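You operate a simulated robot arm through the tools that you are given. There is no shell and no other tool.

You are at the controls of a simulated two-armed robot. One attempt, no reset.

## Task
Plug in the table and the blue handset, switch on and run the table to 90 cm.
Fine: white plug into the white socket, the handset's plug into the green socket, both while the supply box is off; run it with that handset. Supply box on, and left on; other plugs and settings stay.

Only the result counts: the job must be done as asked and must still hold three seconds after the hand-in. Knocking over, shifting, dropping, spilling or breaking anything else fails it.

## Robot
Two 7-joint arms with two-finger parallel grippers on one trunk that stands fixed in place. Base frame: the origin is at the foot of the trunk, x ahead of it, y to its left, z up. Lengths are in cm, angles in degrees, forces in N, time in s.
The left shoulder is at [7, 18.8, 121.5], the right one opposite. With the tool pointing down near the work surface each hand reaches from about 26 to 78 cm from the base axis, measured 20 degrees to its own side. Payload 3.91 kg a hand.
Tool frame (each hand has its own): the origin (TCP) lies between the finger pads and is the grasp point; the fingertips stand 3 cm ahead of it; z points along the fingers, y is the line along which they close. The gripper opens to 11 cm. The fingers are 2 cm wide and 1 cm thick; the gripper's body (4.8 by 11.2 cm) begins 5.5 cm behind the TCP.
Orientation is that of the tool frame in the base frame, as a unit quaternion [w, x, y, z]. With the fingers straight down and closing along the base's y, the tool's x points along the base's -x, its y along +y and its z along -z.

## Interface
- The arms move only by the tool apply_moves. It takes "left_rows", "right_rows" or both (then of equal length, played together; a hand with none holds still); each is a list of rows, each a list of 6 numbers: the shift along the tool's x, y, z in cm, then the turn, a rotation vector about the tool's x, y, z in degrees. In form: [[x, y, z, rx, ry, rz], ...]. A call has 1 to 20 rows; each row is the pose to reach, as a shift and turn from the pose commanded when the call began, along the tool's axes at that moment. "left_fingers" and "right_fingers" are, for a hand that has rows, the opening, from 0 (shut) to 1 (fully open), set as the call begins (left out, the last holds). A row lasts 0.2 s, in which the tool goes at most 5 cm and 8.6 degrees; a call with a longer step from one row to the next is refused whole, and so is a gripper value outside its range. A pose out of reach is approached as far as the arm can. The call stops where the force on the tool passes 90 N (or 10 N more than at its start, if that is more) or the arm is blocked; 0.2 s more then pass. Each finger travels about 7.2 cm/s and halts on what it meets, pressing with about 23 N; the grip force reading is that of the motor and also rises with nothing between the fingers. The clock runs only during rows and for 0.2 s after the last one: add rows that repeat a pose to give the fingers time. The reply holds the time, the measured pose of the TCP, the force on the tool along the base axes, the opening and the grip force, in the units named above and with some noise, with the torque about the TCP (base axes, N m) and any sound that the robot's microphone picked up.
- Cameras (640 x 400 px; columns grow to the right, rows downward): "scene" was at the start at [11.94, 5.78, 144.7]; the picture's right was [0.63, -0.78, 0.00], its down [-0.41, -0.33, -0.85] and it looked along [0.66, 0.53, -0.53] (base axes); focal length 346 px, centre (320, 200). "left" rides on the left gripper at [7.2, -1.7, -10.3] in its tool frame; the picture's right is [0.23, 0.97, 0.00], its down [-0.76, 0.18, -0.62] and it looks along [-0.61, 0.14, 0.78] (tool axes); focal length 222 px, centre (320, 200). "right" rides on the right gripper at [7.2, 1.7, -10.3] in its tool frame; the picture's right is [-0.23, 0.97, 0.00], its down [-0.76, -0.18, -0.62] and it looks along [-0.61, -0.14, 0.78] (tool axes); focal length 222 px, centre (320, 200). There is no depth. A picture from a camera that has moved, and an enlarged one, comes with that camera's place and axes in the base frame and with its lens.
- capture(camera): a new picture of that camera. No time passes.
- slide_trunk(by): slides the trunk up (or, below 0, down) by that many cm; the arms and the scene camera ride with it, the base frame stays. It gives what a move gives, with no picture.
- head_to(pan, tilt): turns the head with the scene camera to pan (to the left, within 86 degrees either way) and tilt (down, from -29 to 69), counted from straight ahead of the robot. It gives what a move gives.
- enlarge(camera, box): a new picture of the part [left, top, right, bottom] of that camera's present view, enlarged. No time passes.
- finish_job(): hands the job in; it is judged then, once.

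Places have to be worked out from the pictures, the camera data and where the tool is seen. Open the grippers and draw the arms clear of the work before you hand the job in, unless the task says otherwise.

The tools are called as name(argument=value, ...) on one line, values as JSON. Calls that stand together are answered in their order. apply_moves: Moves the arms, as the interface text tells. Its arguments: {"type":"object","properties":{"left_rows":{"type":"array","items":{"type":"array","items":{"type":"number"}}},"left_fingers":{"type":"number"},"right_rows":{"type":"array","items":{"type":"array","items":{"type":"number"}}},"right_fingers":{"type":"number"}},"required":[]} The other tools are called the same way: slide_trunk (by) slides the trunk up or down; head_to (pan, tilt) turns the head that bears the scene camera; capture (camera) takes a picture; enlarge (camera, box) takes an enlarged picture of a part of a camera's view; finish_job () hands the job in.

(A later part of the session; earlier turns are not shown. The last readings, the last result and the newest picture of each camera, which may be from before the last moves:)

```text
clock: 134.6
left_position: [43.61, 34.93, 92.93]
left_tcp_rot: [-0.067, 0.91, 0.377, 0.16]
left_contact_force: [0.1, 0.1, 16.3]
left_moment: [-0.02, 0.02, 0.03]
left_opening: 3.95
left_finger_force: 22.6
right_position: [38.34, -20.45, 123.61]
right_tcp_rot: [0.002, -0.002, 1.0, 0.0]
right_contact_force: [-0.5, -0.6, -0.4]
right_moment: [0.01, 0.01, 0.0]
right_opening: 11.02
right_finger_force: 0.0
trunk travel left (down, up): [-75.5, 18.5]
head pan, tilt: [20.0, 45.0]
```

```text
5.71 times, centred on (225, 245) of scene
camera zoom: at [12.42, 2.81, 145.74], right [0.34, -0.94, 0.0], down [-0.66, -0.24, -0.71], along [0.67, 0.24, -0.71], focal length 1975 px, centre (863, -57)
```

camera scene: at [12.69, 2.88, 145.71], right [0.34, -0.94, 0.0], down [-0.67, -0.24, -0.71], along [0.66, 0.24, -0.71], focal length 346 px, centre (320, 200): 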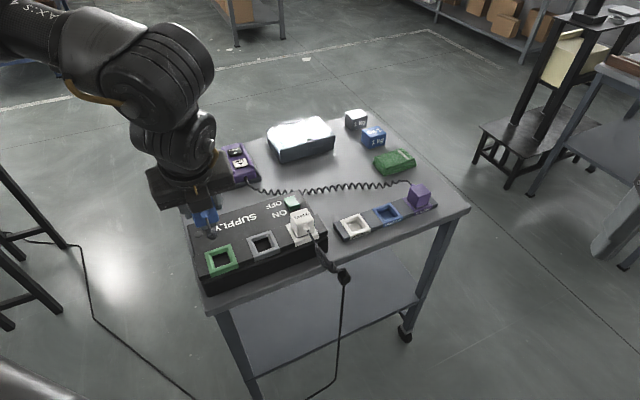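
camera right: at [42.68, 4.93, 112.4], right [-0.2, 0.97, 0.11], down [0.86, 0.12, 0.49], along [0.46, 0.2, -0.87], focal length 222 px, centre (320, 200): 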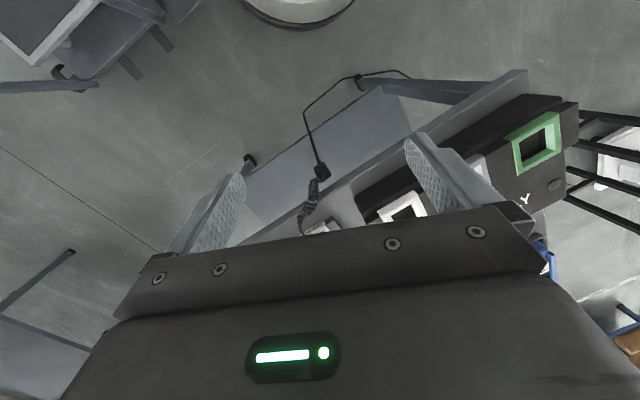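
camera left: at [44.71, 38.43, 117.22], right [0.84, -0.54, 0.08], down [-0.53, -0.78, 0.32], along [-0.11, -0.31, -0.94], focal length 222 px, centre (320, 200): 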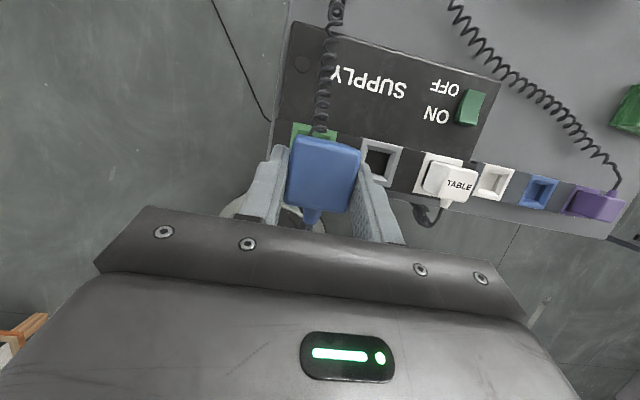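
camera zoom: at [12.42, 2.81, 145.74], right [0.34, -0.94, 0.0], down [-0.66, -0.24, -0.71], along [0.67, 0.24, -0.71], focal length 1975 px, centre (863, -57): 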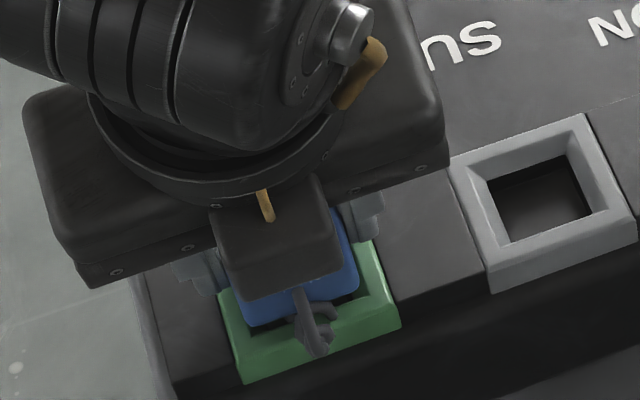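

Now 16 N with no moment and no side force: it is seated just as the white one was. I open the fingers and draw back along the tool axis.

apply_moves(left_rows=[[0.03, 0, -0.1, 0, 0, 0], [0.03, 0, -0.1, 0, 0, 0], [0.03, 0, -0.1, 0, 0, 0]], left_fingers=0.55)

apply_moves(left_rows=[[0, 0, -2, 0, 0, 0], [0, 0, -5, 0, 0, 0], [0, 0, -8, 0, 0, 0], [0, 0, -11, 0, 0, 0], [0, 0, -11, 0, 0, 0]])

capture(camera="left")

enlarge(camera="scene", box=[185, 190, 345, 290])

```text
clock: 135.4
left_position: [43.63, 35.0, 92.64]
left_tcp_rot: [-0.067, 0.91, 0.377, 0.16]
left_contact_force: [0.2, 1.3, -0.3]
left_moment: [0.02, 0.0, -0.02]
left_opening: 6.03
left_finger_force: 0.0
right_position: [38.46, -20.26, 123.5]
right_tcp_rot: [0.001, -0.002, 1.0, -0.001]
right_contact_force: [0.4, -0.3, -0.6]
right_moment: [0.02, 0.0, 0.0]
right_opening: 10.99
right_finger_force: 0.1
trunk travel left (down, up): [-75.5, 18.5]
head pan, tilt: [20.0, 45.0]
```

```text
clock: 136.6
left_position: [40.94, 32.21, 103.07]
left_tcp_rot: [-0.067, 0.91, 0.377, 0.16]
left_contact_force: [1.1, -0.1, -0.4]
left_moment: [0.0, 0.04, -0.02]
left_opening: 6.06
left_finger_force: 0.1
right_position: [38.61, -20.13, 123.48]
right_tcp_rot: [0.002, -0.002, 1.0, -0.001]
right_contact_force: [0.0, 0.3, 0.0]
right_moment: [0.0, 0.03, 0.01]
right_opening: 11.01
right_finger_force: 0.1
trunk travel left (down, up): [-75.5, 18.5]
head pan, tilt: [20.0, 45.0]
```

```text
taken
camera left: at [41.98, 35.76, 115.3], right [0.84, -0.54, 0.08], down [-0.53, -0.78, 0.33], along [-0.11, -0.31, -0.94], focal length 222 px, centre (320, 200)
```

left: 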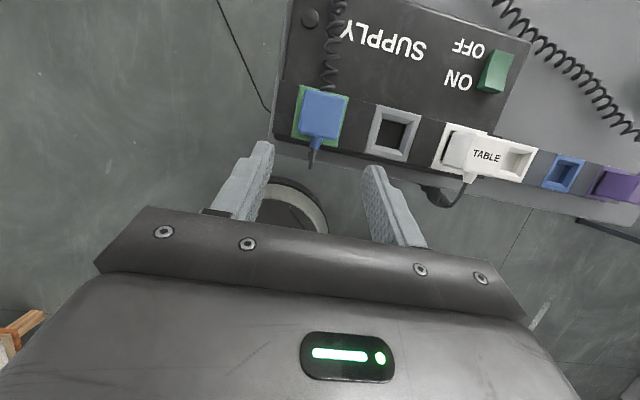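

```text
4.00 times, centred on (265, 240) of scene
camera zoom: at [12.64, 2.98, 145.71], right [0.34, -0.94, 0.0], down [-0.66, -0.24, -0.71], along [0.66, 0.24, -0.71], focal length 1382 px, centre (540, 40)
```

zoom: 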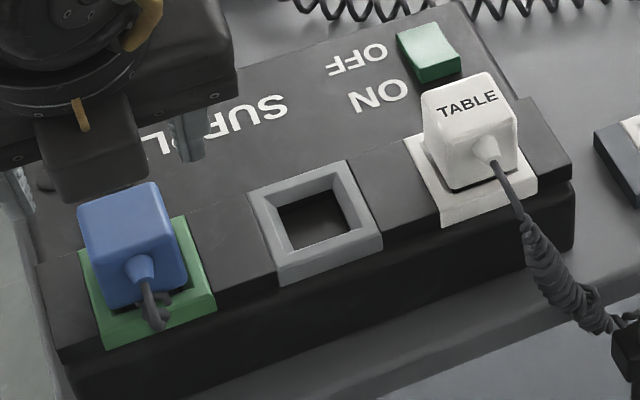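

Both plugs stand in their sockets. I zoom in on the blue one to compare its depth with the white one.

enlarge(camera="scene", box=[190, 225, 246, 270])

enlarge(camera="scene", box=[281, 195, 337, 240])

enlarge(camera="left", box=[270, 60, 530, 220])

```text
8.89 times, centred on (218, 248) of scene
camera zoom: at [12.64, 2.98, 145.71], right [0.34, -0.94, 0.0], down [-0.66, -0.24, -0.71], along [0.66, 0.24, -0.71], focal length 3072 px, centre (1227, -222)
```

zoom: 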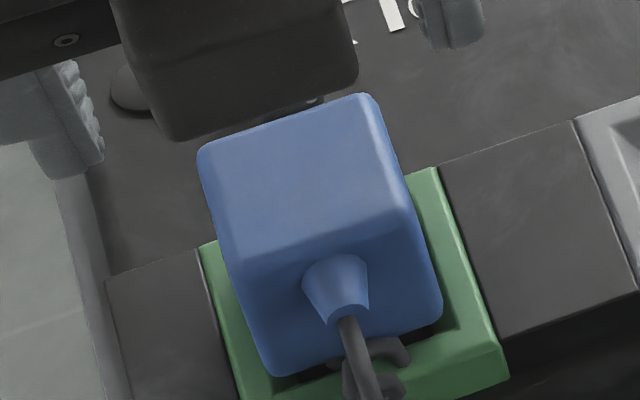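

```text
8.89 times, centred on (309, 218) of scene
camera zoom: at [12.64, 2.98, 145.71], right [0.34, -0.94, 0.0], down [-0.66, -0.24, -0.71], along [0.66, 0.24, -0.71], focal length 3072 px, centre (418, 44)
```

zoom: 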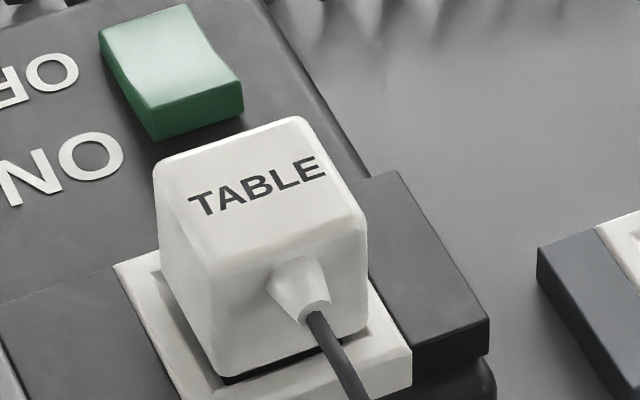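

```text
2.46 times, centred on (400, 140) of left
camera zoom: at [41.98, 35.76, 115.3], right [0.84, -0.54, 0.08], down [-0.53, -0.78, 0.33], along [-0.11, -0.31, -0.94], focal length 547 px, centre (123, 348)
```

zoom: 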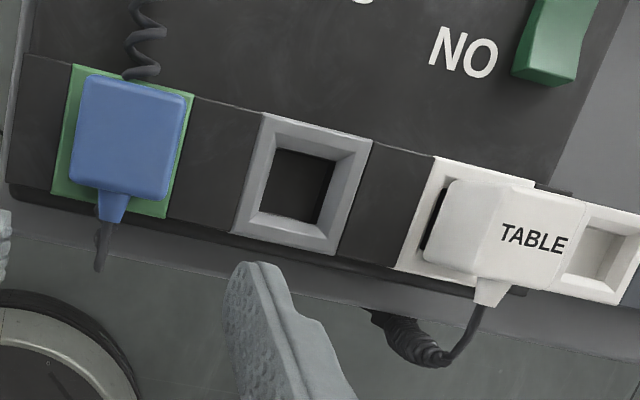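

Depth looks alike for both. To be certain, I stand the tool upright, close the fingers and press lightly on the blue plug's top.

apply_moves(left_rows=[[1.1, 0, 1.2, 0, -6.7, 0], [2.1, 0, 2.5, 0, -13.4, 0], [3.2, -0.07, 3.8, 0, -20, 0], [3.2, -0.07, 3.8, 0, -20, 0]], left_fingers=0)

capture(camera="left")

```text
clock: 137.6
left_position: [43.94, 35.27, 100.52]
left_tcp_rot: [0.0, 0.923, 0.384, 0.0]
left_contact_force: [0.1, -0.6, 0.0]
left_moment: [0.0, 0.04, 0.0]
left_opening: 0.02
left_finger_force: 22.8
right_position: [38.4, -20.28, 123.55]
right_tcp_rot: [0.001, -0.002, 1.0, -0.001]
right_contact_force: [-0.5, 0.3, -0.7]
right_moment: [0.0, 0.0, 0.0]
right_opening: 11.0
right_finger_force: 0.1
trunk travel left (down, up): [-75.5, 18.5]
head pan, tilt: [20.0, 45.0]
```

```text
taken
camera left: at [47.74, 41.66, 111.05], right [0.85, -0.53, 0.0], down [-0.41, -0.66, 0.62], along [-0.33, -0.53, -0.78], focal length 222 px, centre (320, 200)
```

left: 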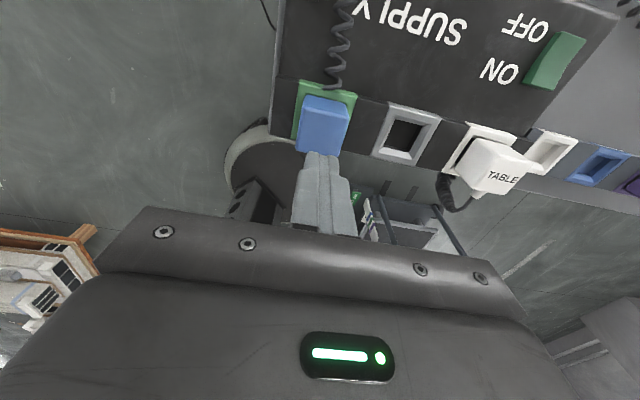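

Tool upright above the blue plug at z = 100.5. I lower to just above its top, then press in small steps.

apply_moves(left_rows=[[0, 0, 2, 0, 0, 0], [0, 0, 3.6, 0, 0, 0], [0, 0, 4.2, 0, 0, 0], [0, 0, 4.5, 0, 0, 0]])

apply_moves(left_rows=[[0, 0, 0.2, 0, 0, 0], [0, 0, 0.4, 0, 0, 0]])

```text
clock: 138.6
left_position: [43.99, 35.39, 96.23]
left_tcp_rot: [0.0, 0.924, 0.383, 0.0]
left_contact_force: [0.7, -0.3, -0.3]
left_moment: [0.01, 0.01, -0.02]
left_opening: 0.01
left_finger_force: 22.7
right_position: [38.39, -20.16, 123.47]
right_tcp_rot: [0.001, -0.001, 1.0, -0.001]
right_contact_force: [0.6, 0.1, 0.3]
right_moment: [0.01, -0.04, 0.0]
right_opening: 11.0
right_finger_force: 0.1
trunk travel left (down, up): [-75.5, 18.5]
head pan, tilt: [20.0, 45.0]
```

```text
clock: 139.2
left_position: [43.98, 35.22, 95.98]
left_tcp_rot: [0.001, 0.924, 0.382, 0.003]
left_contact_force: [2.3, 6.2, 28.8]
left_moment: [0.26, -0.13, -0.03]
left_opening: 0.0
left_finger_force: 23.7
right_position: [38.28, -20.41, 123.6]
right_tcp_rot: [0.002, -0.002, 1.0, 0.0]
right_contact_force: [-0.4, 0.3, 0.3]
right_moment: [0.04, -0.01, -0.03]
right_opening: 11.0
right_finger_force: 0.0
trunk travel left (down, up): [-75.5, 18.5]
head pan, tilt: [20.0, 45.0]
```

The blue plug's top is at 93.0 as well, the same as the white one: both are fully in. Next is the supply switch: I raise the hand and go to above the ON half of the rocker (≈ [63.0, 27.8]).

apply_moves(left_rows=[[0, 0, -4, 0, 0, 0], [0, 0, -8, 0, 0, 0], [1.6, 3.8, -8, 0, 0, 0], [3.3, 7.6, -8, 0, 0, 0], [4.9, 11.4, -8, 0, 0, 0], [6.6, 15.1, -8, 0, 0, 0], [8.2, 18.8, -8, 0, 0, 0], [8.2, 18.8, -8, 0, 0, 0]])

capture(camera="left")

enlarge(camera="scene", box=[220, 150, 360, 250])

```text
clock: 141.0
left_position: [63.0, 27.92, 103.86]
left_tcp_rot: [0.0, 0.924, 0.384, 0.001]
left_contact_force: [-0.6, 0.7, -0.7]
left_moment: [0.01, 0.0, -0.01]
left_opening: 0.02
left_finger_force: 22.9
right_position: [38.36, -20.1, 123.57]
right_tcp_rot: [0.001, -0.001, 1.0, -0.001]
right_contact_force: [0.0, -0.1, 0.0]
right_moment: [0.0, 0.01, -0.01]
right_opening: 11.01
right_finger_force: 0.1
trunk travel left (down, up): [-75.5, 18.5]
head pan, tilt: [20.0, 45.0]
```

```text
taken
camera left: at [66.78, 34.2, 114.21], right [0.85, -0.53, 0.0], down [-0.41, -0.66, 0.62], along [-0.33, -0.53, -0.78], focal length 222 px, centre (320, 200)
```

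left: 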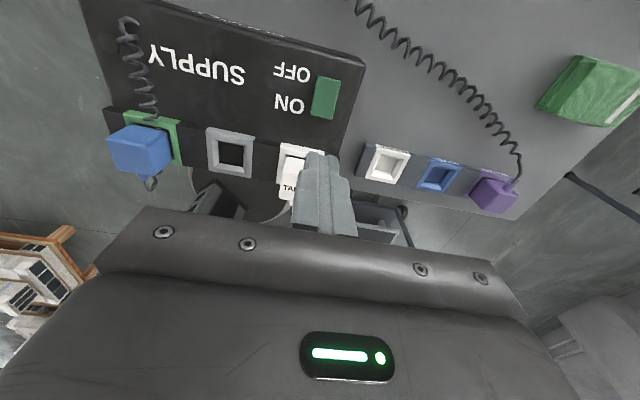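

```text
4.00 times, centred on (290, 200) of scene
camera zoom: at [12.46, 3.02, 145.73], right [0.34, -0.94, 0.0], down [-0.66, -0.24, -0.71], along [0.67, 0.24, -0.71], focal length 1382 px, centre (440, 200)
```

zoom: 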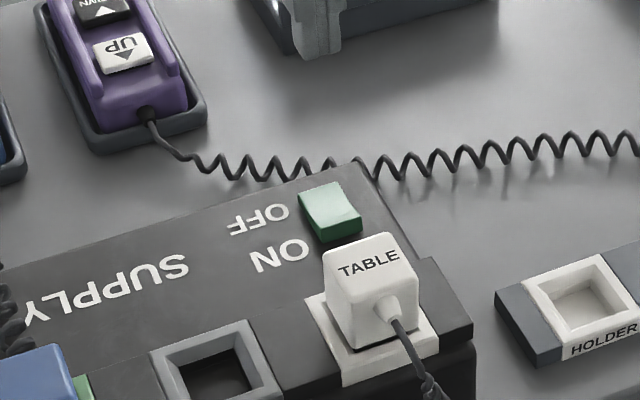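

I zoom the wrist camera on the rocker to get its exact place and see which end is up.

enlarge(camera="left", box=[260, 50, 380, 140])

```text
4.44 times, centred on (320, 95) of left
camera zoom: at [66.78, 34.2, 114.21], right [0.85, -0.53, 0.0], down [-0.41, -0.66, 0.62], along [-0.33, -0.53, -0.78], focal length 987 px, centre (320, 667)
```

zoom: 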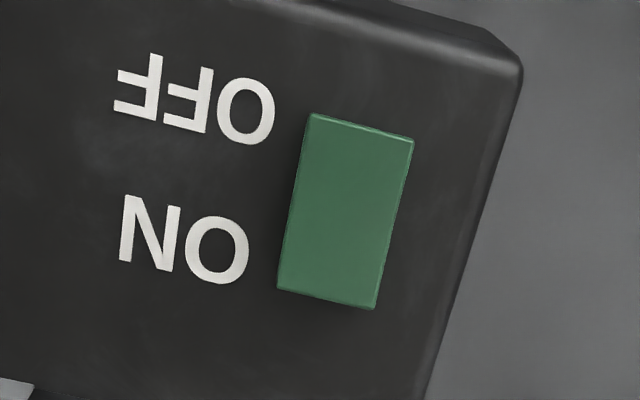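

The rocker's front (ON) end is the raised one, centred at ≈ [63.1, 27.6]. I lower the closed fingertips to just above it.

apply_moves(left_rows=[[-0.2, 0.25, 3.5, 0, 0, 0], [-0.2, 0.25, 7, 0, 0, 0], [-0.2, 0.25, 9.8, 0, 0, 0], [-0.2, 0.25, 11.2, 0, 0, 0], [-0.2, 0.25, 11.2, 0, 0, 0]])

enlarge(camera="scene", box=[240, 150, 360, 240])

enlarge(camera="left", box=[250, 60, 410, 180])

```text
clock: 142.2
left_position: [63.04, 27.53, 92.73]
left_tcp_rot: [0.0, 0.924, 0.383, 0.0]
left_contact_force: [0.2, 0.1, -0.4]
left_moment: [-0.03, 0.01, 0.01]
left_opening: 0.0
left_finger_force: 22.9
right_position: [38.36, -20.2, 123.52]
right_tcp_rot: [0.001, -0.002, 1.0, -0.001]
right_contact_force: [0.2, -0.4, -0.3]
right_moment: [-0.02, -0.01, -0.03]
right_opening: 11.01
right_finger_force: 0.2
trunk travel left (down, up): [-75.5, 18.5]
head pan, tilt: [20.0, 45.0]
```

```text
4.44 times, centred on (300, 195) of scene
camera zoom: at [12.55, 2.95, 145.72], right [0.34, -0.94, 0.0], down [-0.66, -0.24, -0.71], along [0.66, 0.24, -0.71], focal length 1536 px, centre (409, 222)
```

zoom: 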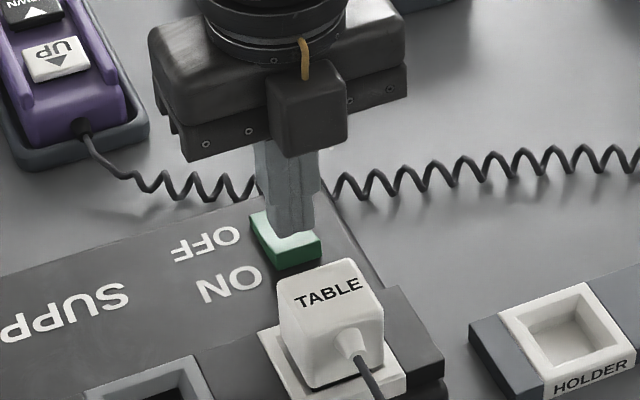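

```text
3.33 times, centred on (330, 120) of left
camera zoom: at [66.87, 33.86, 103.02], right [0.85, -0.53, 0.0], down [-0.41, -0.67, 0.62], along [-0.33, -0.53, -0.78], focal length 740 px, centre (287, 467)
```

zoom: 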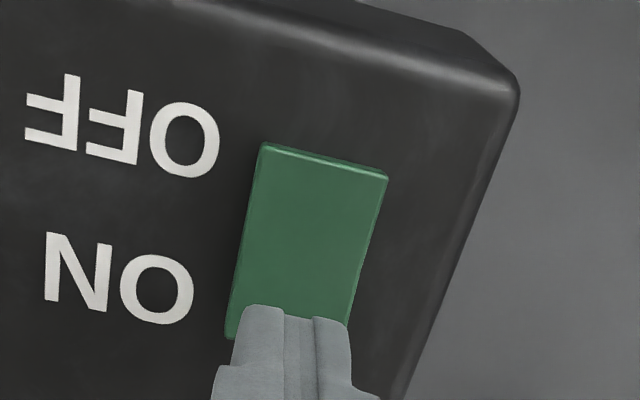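

The fingertips are right above the ON end. I press down in small steps and listen for the click.

apply_moves(left_rows=[[0, 0, 0.5, 0, 0, 0], [0, 0, 1, 0, 0, 0], [0, 0, 1.3, 0, 0, 0], [0, 0, 1.6, 0, 0, 0]])

enlarge(camera="scene", box=[240, 150, 360, 240])

```text
clock: 143.2
left_position: [63.13, 27.54, 91.37]
left_tcp_rot: [0.0, 0.924, 0.383, 0.003]
left_contact_force: [-1.4, 0.9, 22.8]
left_moment: [0.23, -0.09, -0.11]
left_opening: 0.0
left_finger_force: 23.1
right_position: [38.07, -20.4, 123.71]
right_tcp_rot: [0.002, -0.001, 1.0, 0.0]
right_contact_force: [-0.3, 0.4, -0.6]
right_moment: [0.0, 0.01, -0.01]
right_opening: 11.0
right_finger_force: 0.1
trunk travel left (down, up): [-75.5, 18.5]
head pan, tilt: [20.0, 45.0]
heard: click
```

```text
4.44 times, centred on (300, 195) of scene
camera zoom: at [12.24, 2.8, 145.8], right [0.34, -0.94, 0.0], down [-0.66, -0.24, -0.71], along [0.67, 0.24, -0.71], focal length 1536 px, centre (409, 222)
```

zoom: 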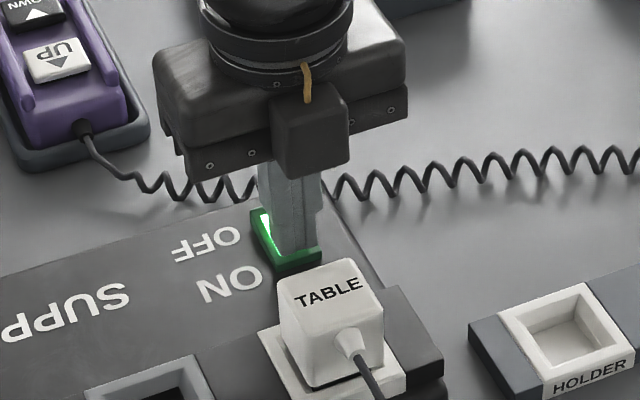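

A click, and the rocker lights up green: the supply is on. I lift the hand clear and look at the whole box and its lamp.

apply_moves(left_rows=[[0, 0, -3, 0, 0, 0], [0, 0, -7, 0, 0, 0], [0, 0, -11, 0, 0, 0], [0, 0, -13, 0, 0, 0]])

head_to(pan=38, tilt=38)

capture(camera="scene")

capture(camera="left")

```text
clock: 144.2
left_position: [63.14, 27.64, 103.97]
left_tcp_rot: [0.0, 0.924, 0.384, -0.001]
left_contact_force: [-1.4, 0.8, 0.0]
left_moment: [-0.01, 0.02, 0.01]
left_opening: 0.02
left_finger_force: 22.9
right_position: [38.5, -20.26, 123.61]
right_tcp_rot: [0.001, -0.002, 1.0, 0.0]
right_contact_force: [0.5, -1.1, 0.0]
right_moment: [0.02, -0.01, 0.02]
right_opening: 10.99
right_finger_force: 0.0
trunk travel left (down, up): [-75.5, 18.5]
head pan, tilt: [20.0, 45.0]
```

```text
clock: 145.0
left_position: [62.95, 27.59, 103.93]
left_tcp_rot: [-0.001, 0.924, 0.382, 0.0]
left_contact_force: [-0.6, -0.3, 0.4]
left_moment: [-0.03, 0.01, 0.0]
left_opening: 0.03
left_finger_force: 23.3
right_position: [38.47, -20.21, 123.49]
right_tcp_rot: [0.001, -0.002, 1.0, 0.0]
right_contact_force: [-0.5, -0.1, -0.9]
right_moment: [0.0, 0.01, 0.0]
right_opening: 11.02
right_finger_force: 0.0
trunk travel left (down, up): [-75.5, 18.5]
head pan, tilt: [38.0, 38.0]
```

```text
taken
camera scene: at [11.75, 5.45, 146.74], right [0.62, -0.79, 0.0], down [-0.49, -0.38, -0.79], along [0.62, 0.48, -0.62], focal length 346 px, centre (320, 200)
```

scene: 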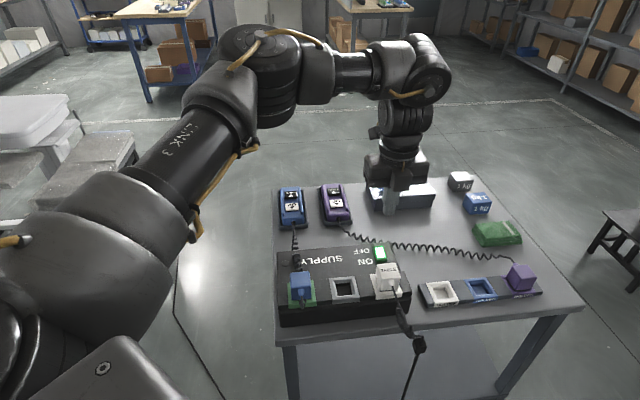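

```text
taken
camera left: at [66.92, 33.83, 114.37], right [0.85, -0.53, 0.0], down [-0.41, -0.67, 0.62], along [-0.33, -0.53, -0.78], focal length 222 px, centre (320, 200)
```

left: 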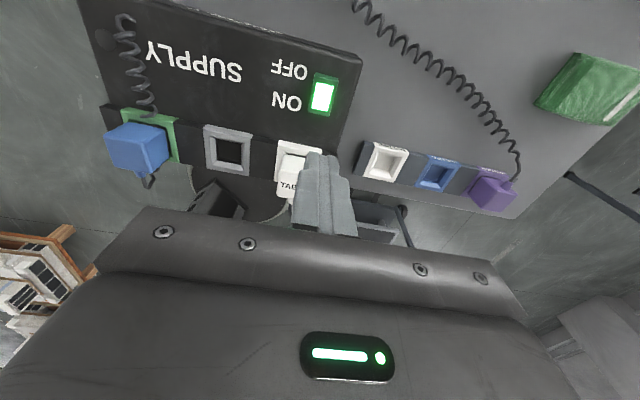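

The switch glows green. Now I look at the couch again, in case it shows a display or scale now that it has power.

head_to(pan=72, tilt=22)

capture(camera="scene")

```text
clock: 146.0
left_position: [63.15, 27.59, 104.02]
left_tcp_rot: [-0.001, 0.924, 0.383, -0.001]
left_contact_force: [-0.8, 0.1, 0.2]
left_moment: [-0.01, 0.0, 0.01]
left_opening: 0.0
left_finger_force: 23.2
right_position: [38.47, -20.2, 123.55]
right_tcp_rot: [0.0, -0.001, 1.0, 0.0]
right_contact_force: [0.4, -0.2, -0.1]
right_moment: [0.01, 0.0, -0.01]
right_opening: 11.0
right_finger_force: 0.0
trunk travel left (down, up): [-75.5, 18.5]
head pan, tilt: [72.0, 22.0]
```

```text
taken
camera scene: at [7.83, 8.97, 149.26], right [0.95, -0.31, 0.0], down [-0.12, -0.36, -0.93], along [0.29, 0.88, -0.38], focal length 346 px, centre (320, 200)
```

scene: 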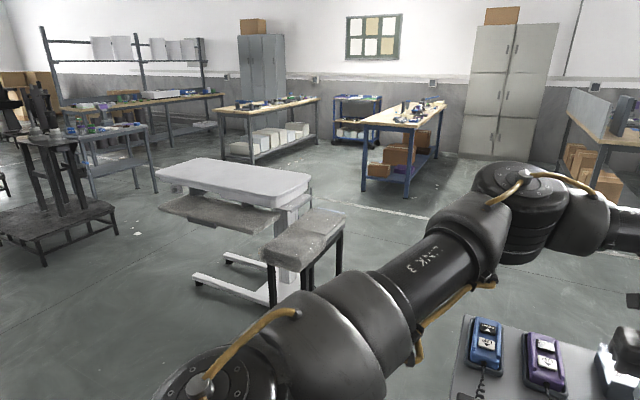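

enlarge(camera="scene", box=[140, 140, 360, 320])

enlarge(camera="scene", box=[240, 170, 350, 300])

```text
2.22 times, centred on (250, 230) of scene
camera zoom: at [7.83, 8.97, 149.26], right [0.95, -0.31, 0.0], down [-0.12, -0.36, -0.93], along [0.29, 0.88, -0.38], focal length 768 px, centre (476, 133)
```

zoom: 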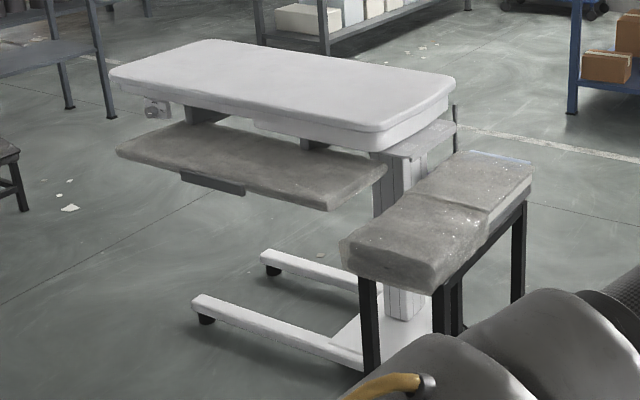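

```text
3.08 times, centred on (295, 235) of scene
camera zoom: at [7.83, 8.97, 149.26], right [0.95, -0.31, 0.0], down [-0.12, -0.36, -0.93], along [0.29, 0.88, -0.38], focal length 1063 px, centre (397, 92)
```

zoom: 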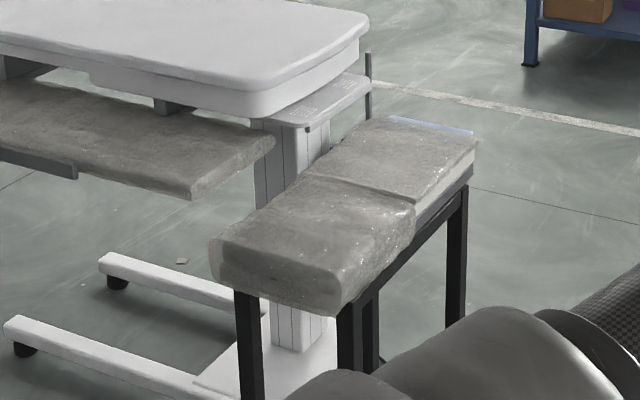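

I zoom further on the couch's column and the dark upright beside it, looking for a height mark.

enlarge(camera="scene", box=[265, 170, 325, 215])

enlarge(camera="scene", box=[150, 150, 230, 215])

enlarge(camera="scene", box=[180, 190, 300, 310])

```text
8.89 times, centred on (295, 192) of scene
camera zoom: at [7.83, 8.97, 149.26], right [0.95, -0.31, 0.0], down [-0.12, -0.36, -0.93], along [0.29, 0.88, -0.38], focal length 3072 px, centre (542, 267)
```

zoom: 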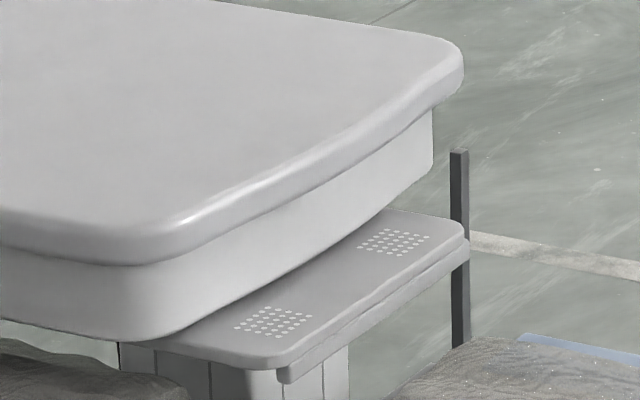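

```text
6.15 times, centred on (190, 182) of scene
camera zoom: at [7.83, 8.97, 149.26], right [0.95, -0.31, 0.0], down [-0.12, -0.36, -0.93], along [0.29, 0.88, -0.38], focal length 2127 px, centre (1120, 308)
```

zoom: 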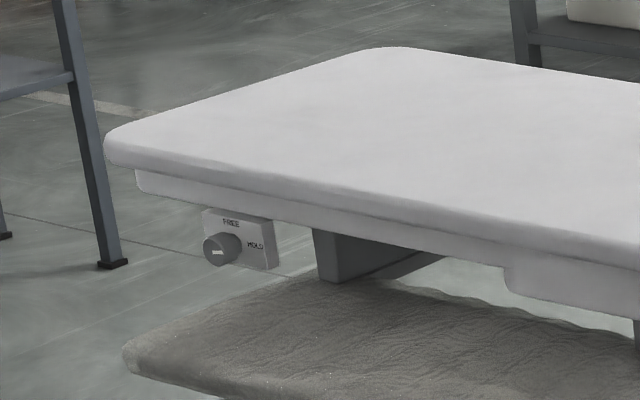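

```text
3.33 times, centred on (240, 250) of scene
camera zoom: at [7.83, 8.97, 149.26], right [0.95, -0.31, 0.0], down [-0.12, -0.36, -0.93], along [0.29, 0.88, -0.38], focal length 1152 px, centre (587, 33)
```

zoom: 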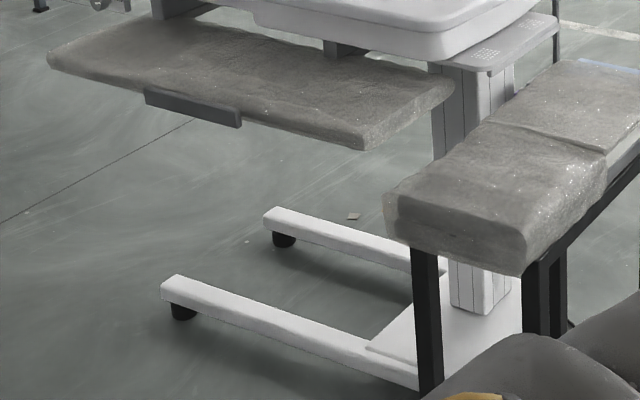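

There is a FREE/HOLD knob on the couch (to be left alone) but no scale visible. I will measure heights by triangulation: first exact zooms from here, then from 18 cm higher with the trunk raised.

enlarge(camera="scene", box=[150, 150, 210, 195])

slide_trunk(by=18)

capture(camera="scene")

```text
8.89 times, centred on (180, 172) of scene
camera zoom: at [7.83, 8.97, 149.26], right [0.95, -0.31, 0.0], down [-0.12, -0.36, -0.93], along [0.29, 0.88, -0.38], focal length 3072 px, centre (1564, 444)
```

zoom: 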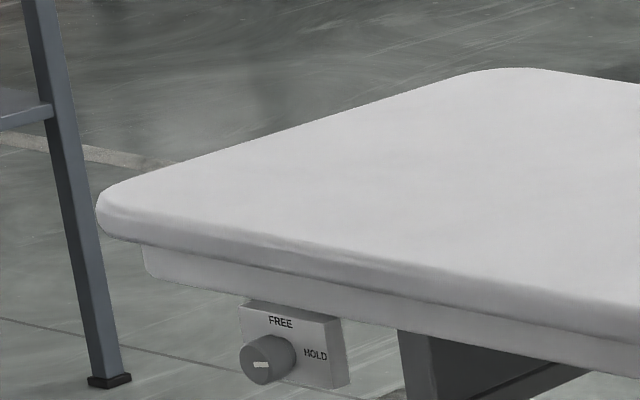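

```text
clock: 148.0
left_position: [63.14, 27.58, 121.98]
left_tcp_rot: [-0.001, 0.923, 0.384, -0.001]
left_contact_force: [0.3, -0.4, -0.5]
left_moment: [-0.03, 0.0, 0.02]
left_opening: 0.0
left_finger_force: 22.9
right_position: [38.59, -20.27, 141.57]
right_tcp_rot: [0.001, -0.002, 1.0, 0.0]
right_contact_force: [-0.5, 0.0, -0.3]
right_moment: [-0.04, 0.02, -0.02]
right_opening: 11.0
right_finger_force: 0.1
trunk travel left (down, up): [-93.5, 0.5]
head pan, tilt: [72.0, 22.0]
```

```text
taken
camera scene: at [7.84, 8.98, 167.26], right [0.95, -0.31, 0.0], down [-0.12, -0.36, -0.93], along [0.29, 0.88, -0.37], focal length 346 px, centre (320, 200)
```

scene: 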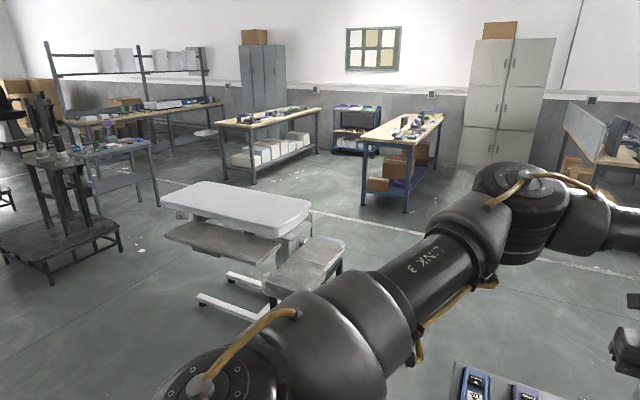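

From 18 cm higher I take the same zooms of the couch's left and right corners.

enlarge(camera="scene", box=[152, 172, 212, 217])

enlarge(camera="scene", box=[267, 195, 327, 240])

```text
8.89 times, centred on (182, 194) of scene
camera zoom: at [7.84, 8.98, 167.26], right [0.95, -0.31, 0.0], down [-0.12, -0.36, -0.93], along [0.29, 0.88, -0.37], focal length 3072 px, centre (1547, 249)
```

zoom: 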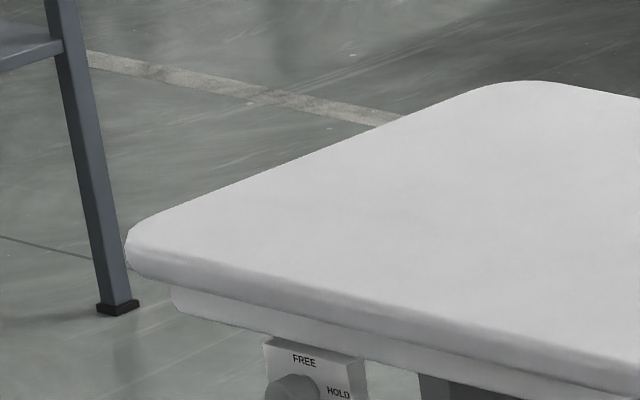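

```text
8.89 times, centred on (297, 218) of scene
camera zoom: at [7.84, 8.98, 167.26], right [0.95, -0.31, 0.0], down [-0.12, -0.36, -0.93], along [0.29, 0.88, -0.37], focal length 3072 px, centre (524, 44)
```

zoom: 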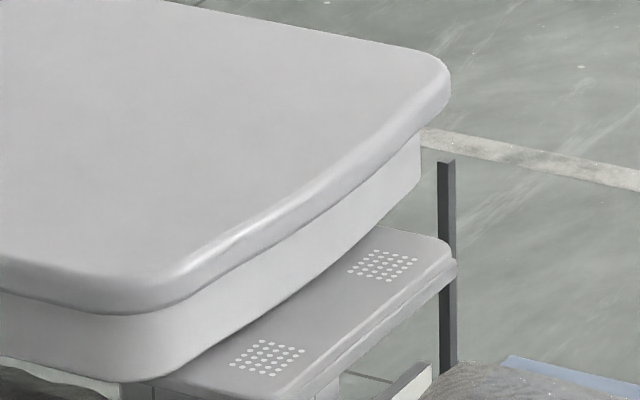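

Shelf vents triangulate to z ≈ 75 at about 188 cm; the white top is then about 80–82 cm, below 90. I return the trunk to its former height and bring the left hand towards the blue handset, turning it back to face outward.

slide_trunk(by=-18)

apply_moves(left_rows=[[0.2, -0.9, -0.1, 0, 0, -8.4], [0.5, -1.8, -0.2, 0, 0, -16.8], [0.7, -2.7, -0.3, 0, 0, -25.2], [1, -3.5, -0.4, 0, 0, -33.6], [1.2, -4.4, -0.5, 0, 0, -42], [1.5, -5.3, -0.6, 0, 0, -50.4], [1.7, -6.2, -0.7, 0, 0, -58.8], [2, -7.1, -0.8, 0, 0, -67.2], [2.2, -8, -0.9, 0, 0, -75.6], [2.5, -8.9, -1, 0, 0, -84], [2.7, -9.7, -1.1, 0, 0, -92.4], [3, -10.6, -1.2, 0, 0, -100.8], [3.2, -11.5, -1.3, 0, 0, -109.2], [3.5, -12.4, -1.4, 0, 0, -117.6], [3.7, -13.3, -1.5, 0, 0, -126], [4, -14.2, -1.6, 0, 0, -134.4], [4.2, -15, -1.7, 0, 0, -142.8], [4.5, -15.9, -1.8, 0, 0, -151.2], [4.7, -16.8, -1.9, 0, 0, -159.6], [4.95, -17.7, -2, 0, 0, -168]])

capture(camera="left")

```text
clock: 150.0
left_position: [63.08, 27.6, 103.9]
left_tcp_rot: [0.0, 0.923, 0.384, -0.001]
left_contact_force: [-0.3, -0.2, 0.2]
left_moment: [-0.01, -0.02, 0.02]
left_opening: 0.02
left_finger_force: 23.0
right_position: [38.5, -20.23, 123.52]
right_tcp_rot: [0.0, -0.002, 1.0, 0.0]
right_contact_force: [-0.1, -0.1, 0.5]
right_moment: [-0.01, -0.01, -0.02]
right_opening: 11.01
right_finger_force: 0.1
trunk travel left (down, up): [-75.5, 18.5]
head pan, tilt: [72.0, 22.0]
```

```text
clock: 154.2
left_position: [54.12, 43.66, 106.11]
left_tcp_rot: [0.0, -0.285, 0.958, 0.0]
left_contact_force: [-0.2, 0.0, -0.3]
left_moment: [0.01, 0.03, -0.01]
left_opening: 0.0
left_finger_force: 22.7
right_position: [38.37, -20.31, 123.5]
right_tcp_rot: [0.001, -0.002, 1.0, -0.001]
right_contact_force: [0.4, 0.0, -0.6]
right_moment: [0.01, -0.03, 0.01]
right_opening: 10.99
right_finger_force: 0.1
trunk travel left (down, up): [-75.5, 18.5]
head pan, tilt: [72.0, 22.0]
```

```text
taken
camera left: at [48.8, 38.18, 116.43], right [-0.72, 0.69, 0.0], down [0.54, 0.57, 0.62], along [0.43, 0.45, -0.78], focal length 222 px, centre (320, 200)
```

left: 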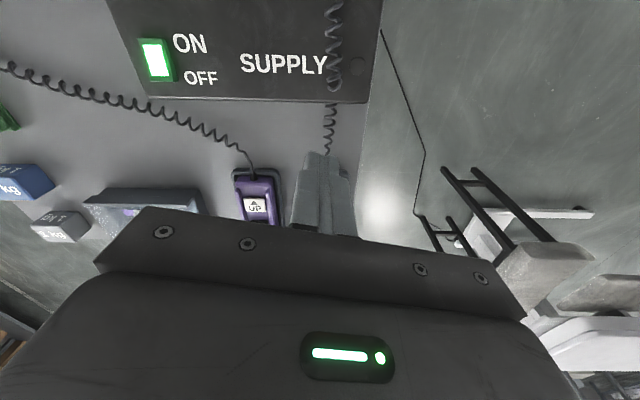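

Turned without limits. Now I lean the tool 28° outward and move toward the handset, staying high (z ≈ 101), to see its buttons with the wrist camera.

apply_moves(left_rows=[[-3, 1.1, 1.25, 0, -7, 0], [-6.1, 2.2, 2.5, 0, -14, 0], [-9.2, 3.3, 3.75, 0, -21, 0], [-12.2, 4.3, 5, 0, -28, 0], [-12.2, 4.3, 5, 0, -28, 0]])

capture(camera="left")

head_to(pan=50, tilt=30)

capture(camera="scene")

```text
clock: 155.4
left_position: [62.03, 53.96, 101.11]
left_tcp_rot: [0.233, -0.275, 0.93, 0.07]
left_contact_force: [-0.1, -0.6, -0.6]
left_moment: [-0.03, -0.02, -0.01]
left_opening: 0.02
left_finger_force: 22.9
right_position: [38.34, -20.28, 123.51]
right_tcp_rot: [0.001, -0.002, 1.0, 0.001]
right_contact_force: [-0.4, 0.7, 0.3]
right_moment: [-0.01, 0.0, 0.05]
right_opening: 11.0
right_finger_force: 0.1
trunk travel left (down, up): [-75.5, 18.5]
head pan, tilt: [72.0, 22.0]
```

```text
taken
camera left: at [53.41, 46.25, 106.83], right [-0.7, 0.71, -0.11], down [0.22, 0.35, 0.91], along [0.68, 0.61, -0.4], focal length 222 px, centre (320, 200)
```

left: 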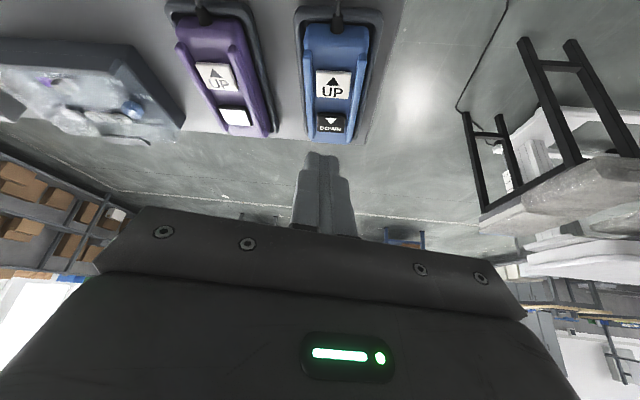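

```text
clock: 156.3
left_position: [62.03, 53.99, 100.97]
left_tcp_rot: [0.232, -0.275, 0.93, 0.07]
left_contact_force: [-1.0, 0.6, 0.9]
left_moment: [-0.01, 0.02, -0.01]
left_opening: 0.0
left_finger_force: 22.6
right_position: [38.37, -20.35, 123.54]
right_tcp_rot: [0.001, -0.002, 1.0, -0.001]
right_contact_force: [1.0, -0.3, -0.3]
right_moment: [-0.04, 0.0, 0.01]
right_opening: 11.01
right_finger_force: 0.1
trunk travel left (down, up): [-75.5, 18.5]
head pan, tilt: [50.0, 30.0]
```

```text
taken
camera scene: at [10.76, 7.11, 147.98], right [0.77, -0.64, 0.0], down [-0.32, -0.38, -0.87], along [0.56, 0.66, -0.5], focal length 346 px, centre (320, 200)
```

scene: 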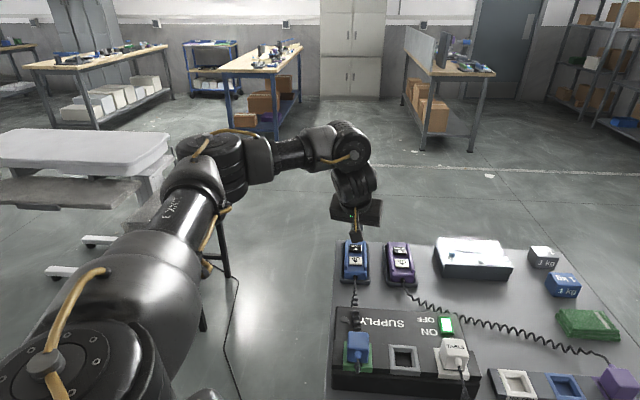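

The wrist camera shows the blue handset with UP and DOWN clearly, and the scene camera keeps the couch in view. I zoom on both to fix the UP button's place.

enlarge(camera="left", box=[280, 10, 400, 150])

enlarge(camera="scene", box=[325, 220, 425, 300])

```text
2.86 times, centred on (340, 80) of left
camera zoom: at [53.41, 46.25, 106.82], right [-0.7, 0.71, -0.11], down [0.22, 0.36, 0.91], along [0.68, 0.61, -0.41], focal length 635 px, centre (263, 543)
```

zoom: 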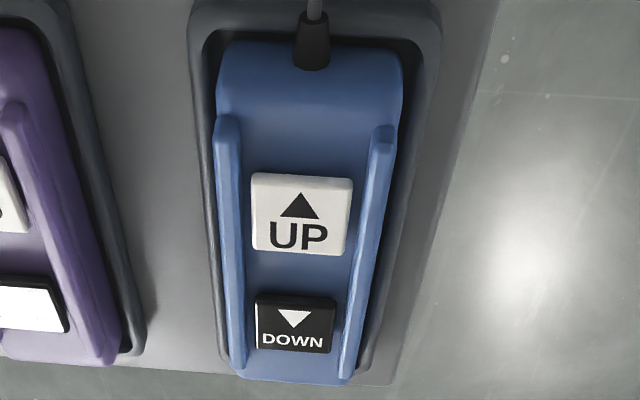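

```text
5.00 times, centred on (375, 260) of scene
camera zoom: at [10.76, 7.11, 147.98], right [0.77, -0.64, 0.0], down [-0.32, -0.38, -0.87], along [0.56, 0.66, -0.5], focal length 1728 px, centre (45, -100)
```

zoom: 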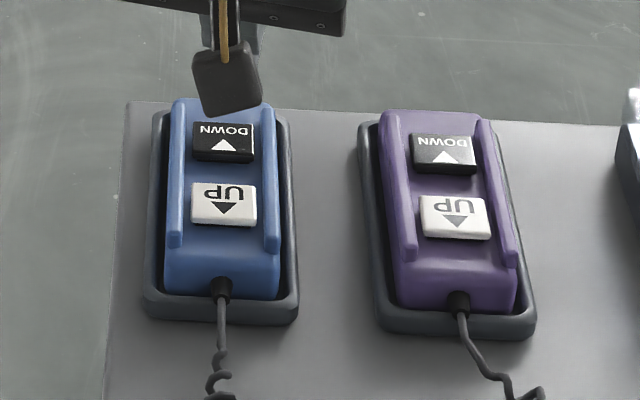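

UP button's face is at ≈ [65.8, 57.45, 86.0]. I move the closed fingertips to about 3 cm above it.

apply_moves(left_rows=[[0.08, 0.28, 3.3, 0, 0, 0], [0.17, 0.56, 6.7, 0, 0, 0], [0.256, 0.846, 10.07, 0, 0, 0], [0.256, 0.846, 10.07, 0, 0, 0]])

enlarge(camera="left", box=[260, 60, 420, 220])

enlarge(camera="scene", box=[315, 210, 415, 290])

```text
clock: 157.3
left_position: [65.14, 56.94, 92.11]
left_tcp_rot: [0.232, -0.276, 0.93, 0.07]
left_contact_force: [-1.1, 0.6, 0.4]
left_moment: [0.01, 0.01, 0.02]
left_opening: 0.01
left_finger_force: 23.1
right_position: [38.39, -20.27, 123.57]
right_tcp_rot: [0.001, -0.002, 1.0, 0.0]
right_contact_force: [0.4, 1.8, 0.7]
right_moment: [0.0, 0.0, 0.03]
right_opening: 10.98
right_finger_force: 0.0
trunk travel left (down, up): [-75.5, 18.5]
head pan, tilt: [50.0, 30.0]
```

```text
2.50 times, centred on (340, 140) of left
camera zoom: at [56.61, 49.44, 97.79], right [-0.7, 0.71, -0.11], down [0.22, 0.35, 0.91], along [0.68, 0.61, -0.4], focal length 555 px, centre (270, 350)
```

zoom: 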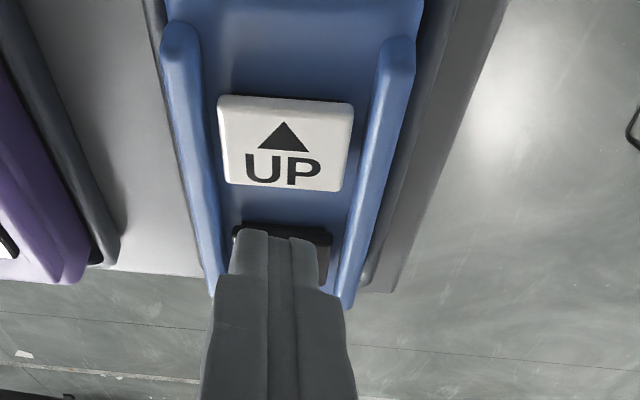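

```text
5.00 times, centred on (365, 250) of scene
camera zoom: at [10.73, 7.08, 147.99], right [0.77, -0.64, 0.0], down [-0.32, -0.38, -0.87], along [0.56, 0.66, -0.5], focal length 1728 px, centre (95, -50)
```

zoom: 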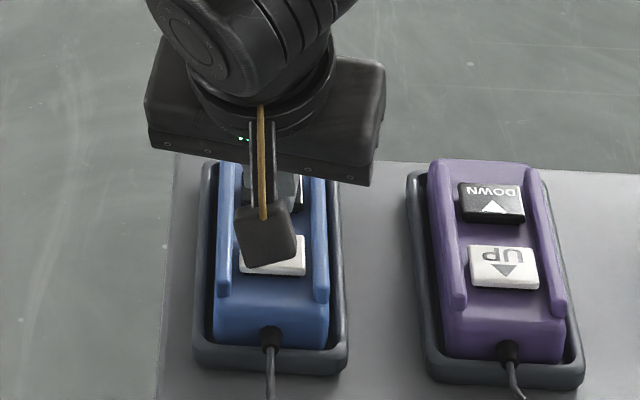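

The fingertip edge is over the UP button. Before pressing I point the head so that the couch is well in view and take a reference picture.

head_to(pan=72, tilt=22)

capture(camera="scene")

enlarge(camera="scene", box=[140, 140, 340, 290])

```text
clock: 158.2
left_position: [65.21, 56.9, 92.07]
left_tcp_rot: [0.232, -0.276, 0.93, 0.071]
left_contact_force: [0.6, -0.3, 0.4]
left_moment: [0.01, 0.0, 0.0]
left_opening: 0.03
left_finger_force: 23.5
right_position: [38.49, -20.18, 123.46]
right_tcp_rot: [0.001, -0.001, 1.0, 0.0]
right_contact_force: [-0.5, 0.1, -0.1]
right_moment: [-0.03, -0.01, -0.01]
right_opening: 10.99
right_finger_force: 0.1
trunk travel left (down, up): [-75.5, 18.5]
head pan, tilt: [72.0, 22.0]
```

```text
taken
camera scene: at [7.84, 8.99, 149.26], right [0.95, -0.31, 0.0], down [-0.12, -0.36, -0.93], along [0.29, 0.88, -0.38], focal length 346 px, centre (320, 200)
```

scene: 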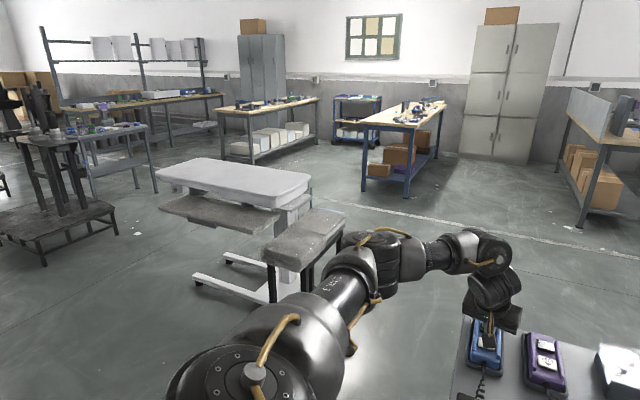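

```text
2.67 times, centred on (240, 215) of scene
camera zoom: at [7.84, 8.99, 149.26], right [0.95, -0.31, 0.0], down [-0.12, -0.36, -0.93], along [0.29, 0.88, -0.38], focal length 922 px, centre (533, 160)
```

zoom: 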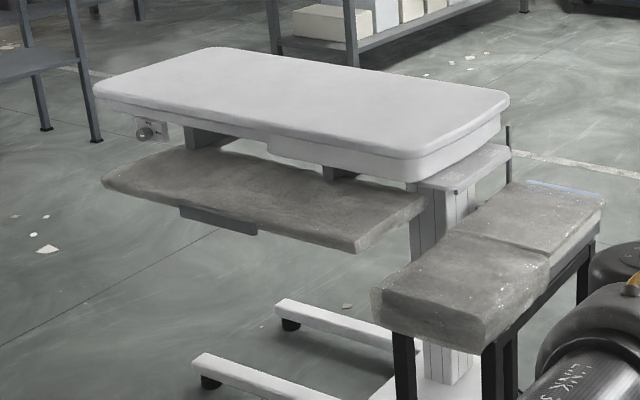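

Reference taken. Now a first short press on UP: descend to contact, push about 0.3 cm, then release, to learn the reaction and speed.

apply_moves(left_rows=[[0.57, 0, 1.06, 0, 0, 0], [1.09, 0, 2.03, 0, 0, 0], [1.32, 0, 2.47, 0, 0, 0], [1.46, 0, 2.73, 0, 0, 0], [1.56, 0, 2.91, 0, 0, 0]])

enlarge(camera="scene", box=[140, 140, 340, 290])

```text
clock: 159.4
left_position: [65.38, 56.97, 88.84]
left_tcp_rot: [0.234, -0.277, 0.93, 0.069]
left_contact_force: [0.0, 0.8, 7.8]
left_moment: [0.03, -0.06, 0.01]
left_opening: 0.03
left_finger_force: 23.2
right_position: [38.18, -20.32, 123.62]
right_tcp_rot: [0.001, -0.002, 1.0, 0.0]
right_contact_force: [0.1, -0.6, -0.5]
right_moment: [0.03, 0.03, 0.01]
right_opening: 11.01
right_finger_force: 0.1
trunk travel left (down, up): [-75.5, 18.5]
head pan, tilt: [72.0, 22.0]
heard: click
```

```text
2.67 times, centred on (240, 215) of scene
camera zoom: at [7.69, 8.91, 149.29], right [0.95, -0.31, 0.0], down [-0.12, -0.36, -0.93], along [0.29, 0.88, -0.37], focal length 922 px, centre (533, 160)
```

zoom: 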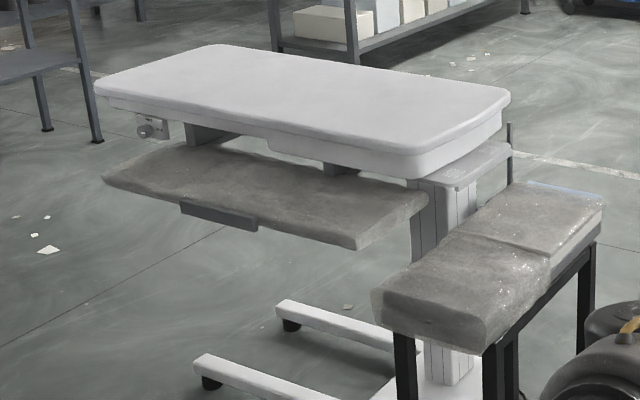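

A click at 8 N, and the couch's top has risen slightly: it runs while UP is pressed. I hold the button for one more second and measure the rise.

apply_moves(left_rows=[[0, 0, 0, 0, 0, 0], [0, 0, 0, 0, 0, 0], [0, 0, 0, 0, 0, 0], [0, 0, 0, 0, 0, 0], [0, 0, 0, 0, 0, 0]])

enlarge(camera="scene", box=[140, 140, 340, 290])

enlarge(camera="scene", box=[265, 170, 325, 215])

```text
clock: 160.6
left_position: [65.38, 56.97, 88.8]
left_tcp_rot: [0.233, -0.276, 0.93, 0.069]
left_contact_force: [3.1, 3.4, 10.7]
left_moment: [0.1, -0.12, -0.03]
left_opening: 0.01
left_finger_force: 23.0
right_position: [38.43, -20.36, 123.43]
right_tcp_rot: [0.001, -0.002, 1.0, 0.0]
right_contact_force: [-1.1, 0.3, -0.6]
right_moment: [-0.03, 0.02, 0.01]
right_opening: 10.98
right_finger_force: 0.1
trunk travel left (down, up): [-75.5, 18.5]
head pan, tilt: [72.0, 22.0]
```

```text
2.67 times, centred on (240, 215) of scene
camera zoom: at [7.7, 8.89, 149.28], right [0.95, -0.31, 0.0], down [-0.12, -0.36, -0.93], along [0.29, 0.88, -0.37], focal length 922 px, centre (533, 160)
```

zoom: 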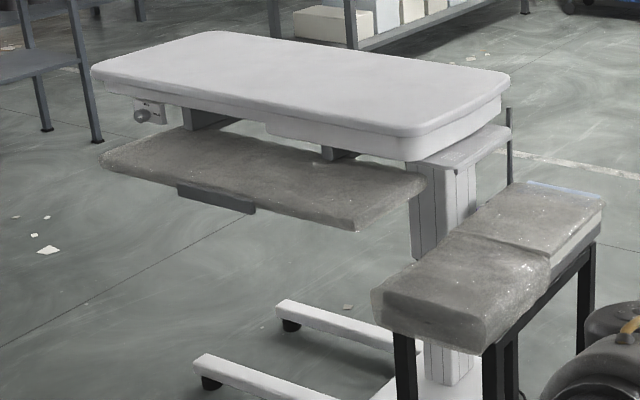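

```text
8.89 times, centred on (295, 192) of scene
camera zoom: at [7.7, 8.89, 149.28], right [0.95, -0.31, 0.0], down [-0.12, -0.36, -0.93], along [0.29, 0.88, -0.37], focal length 3072 px, centre (542, 267)
```

zoom: 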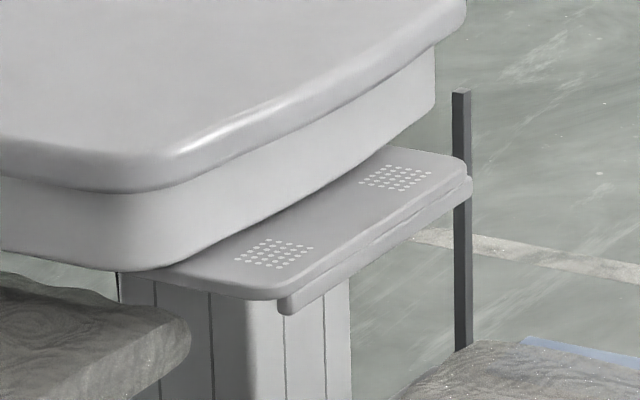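

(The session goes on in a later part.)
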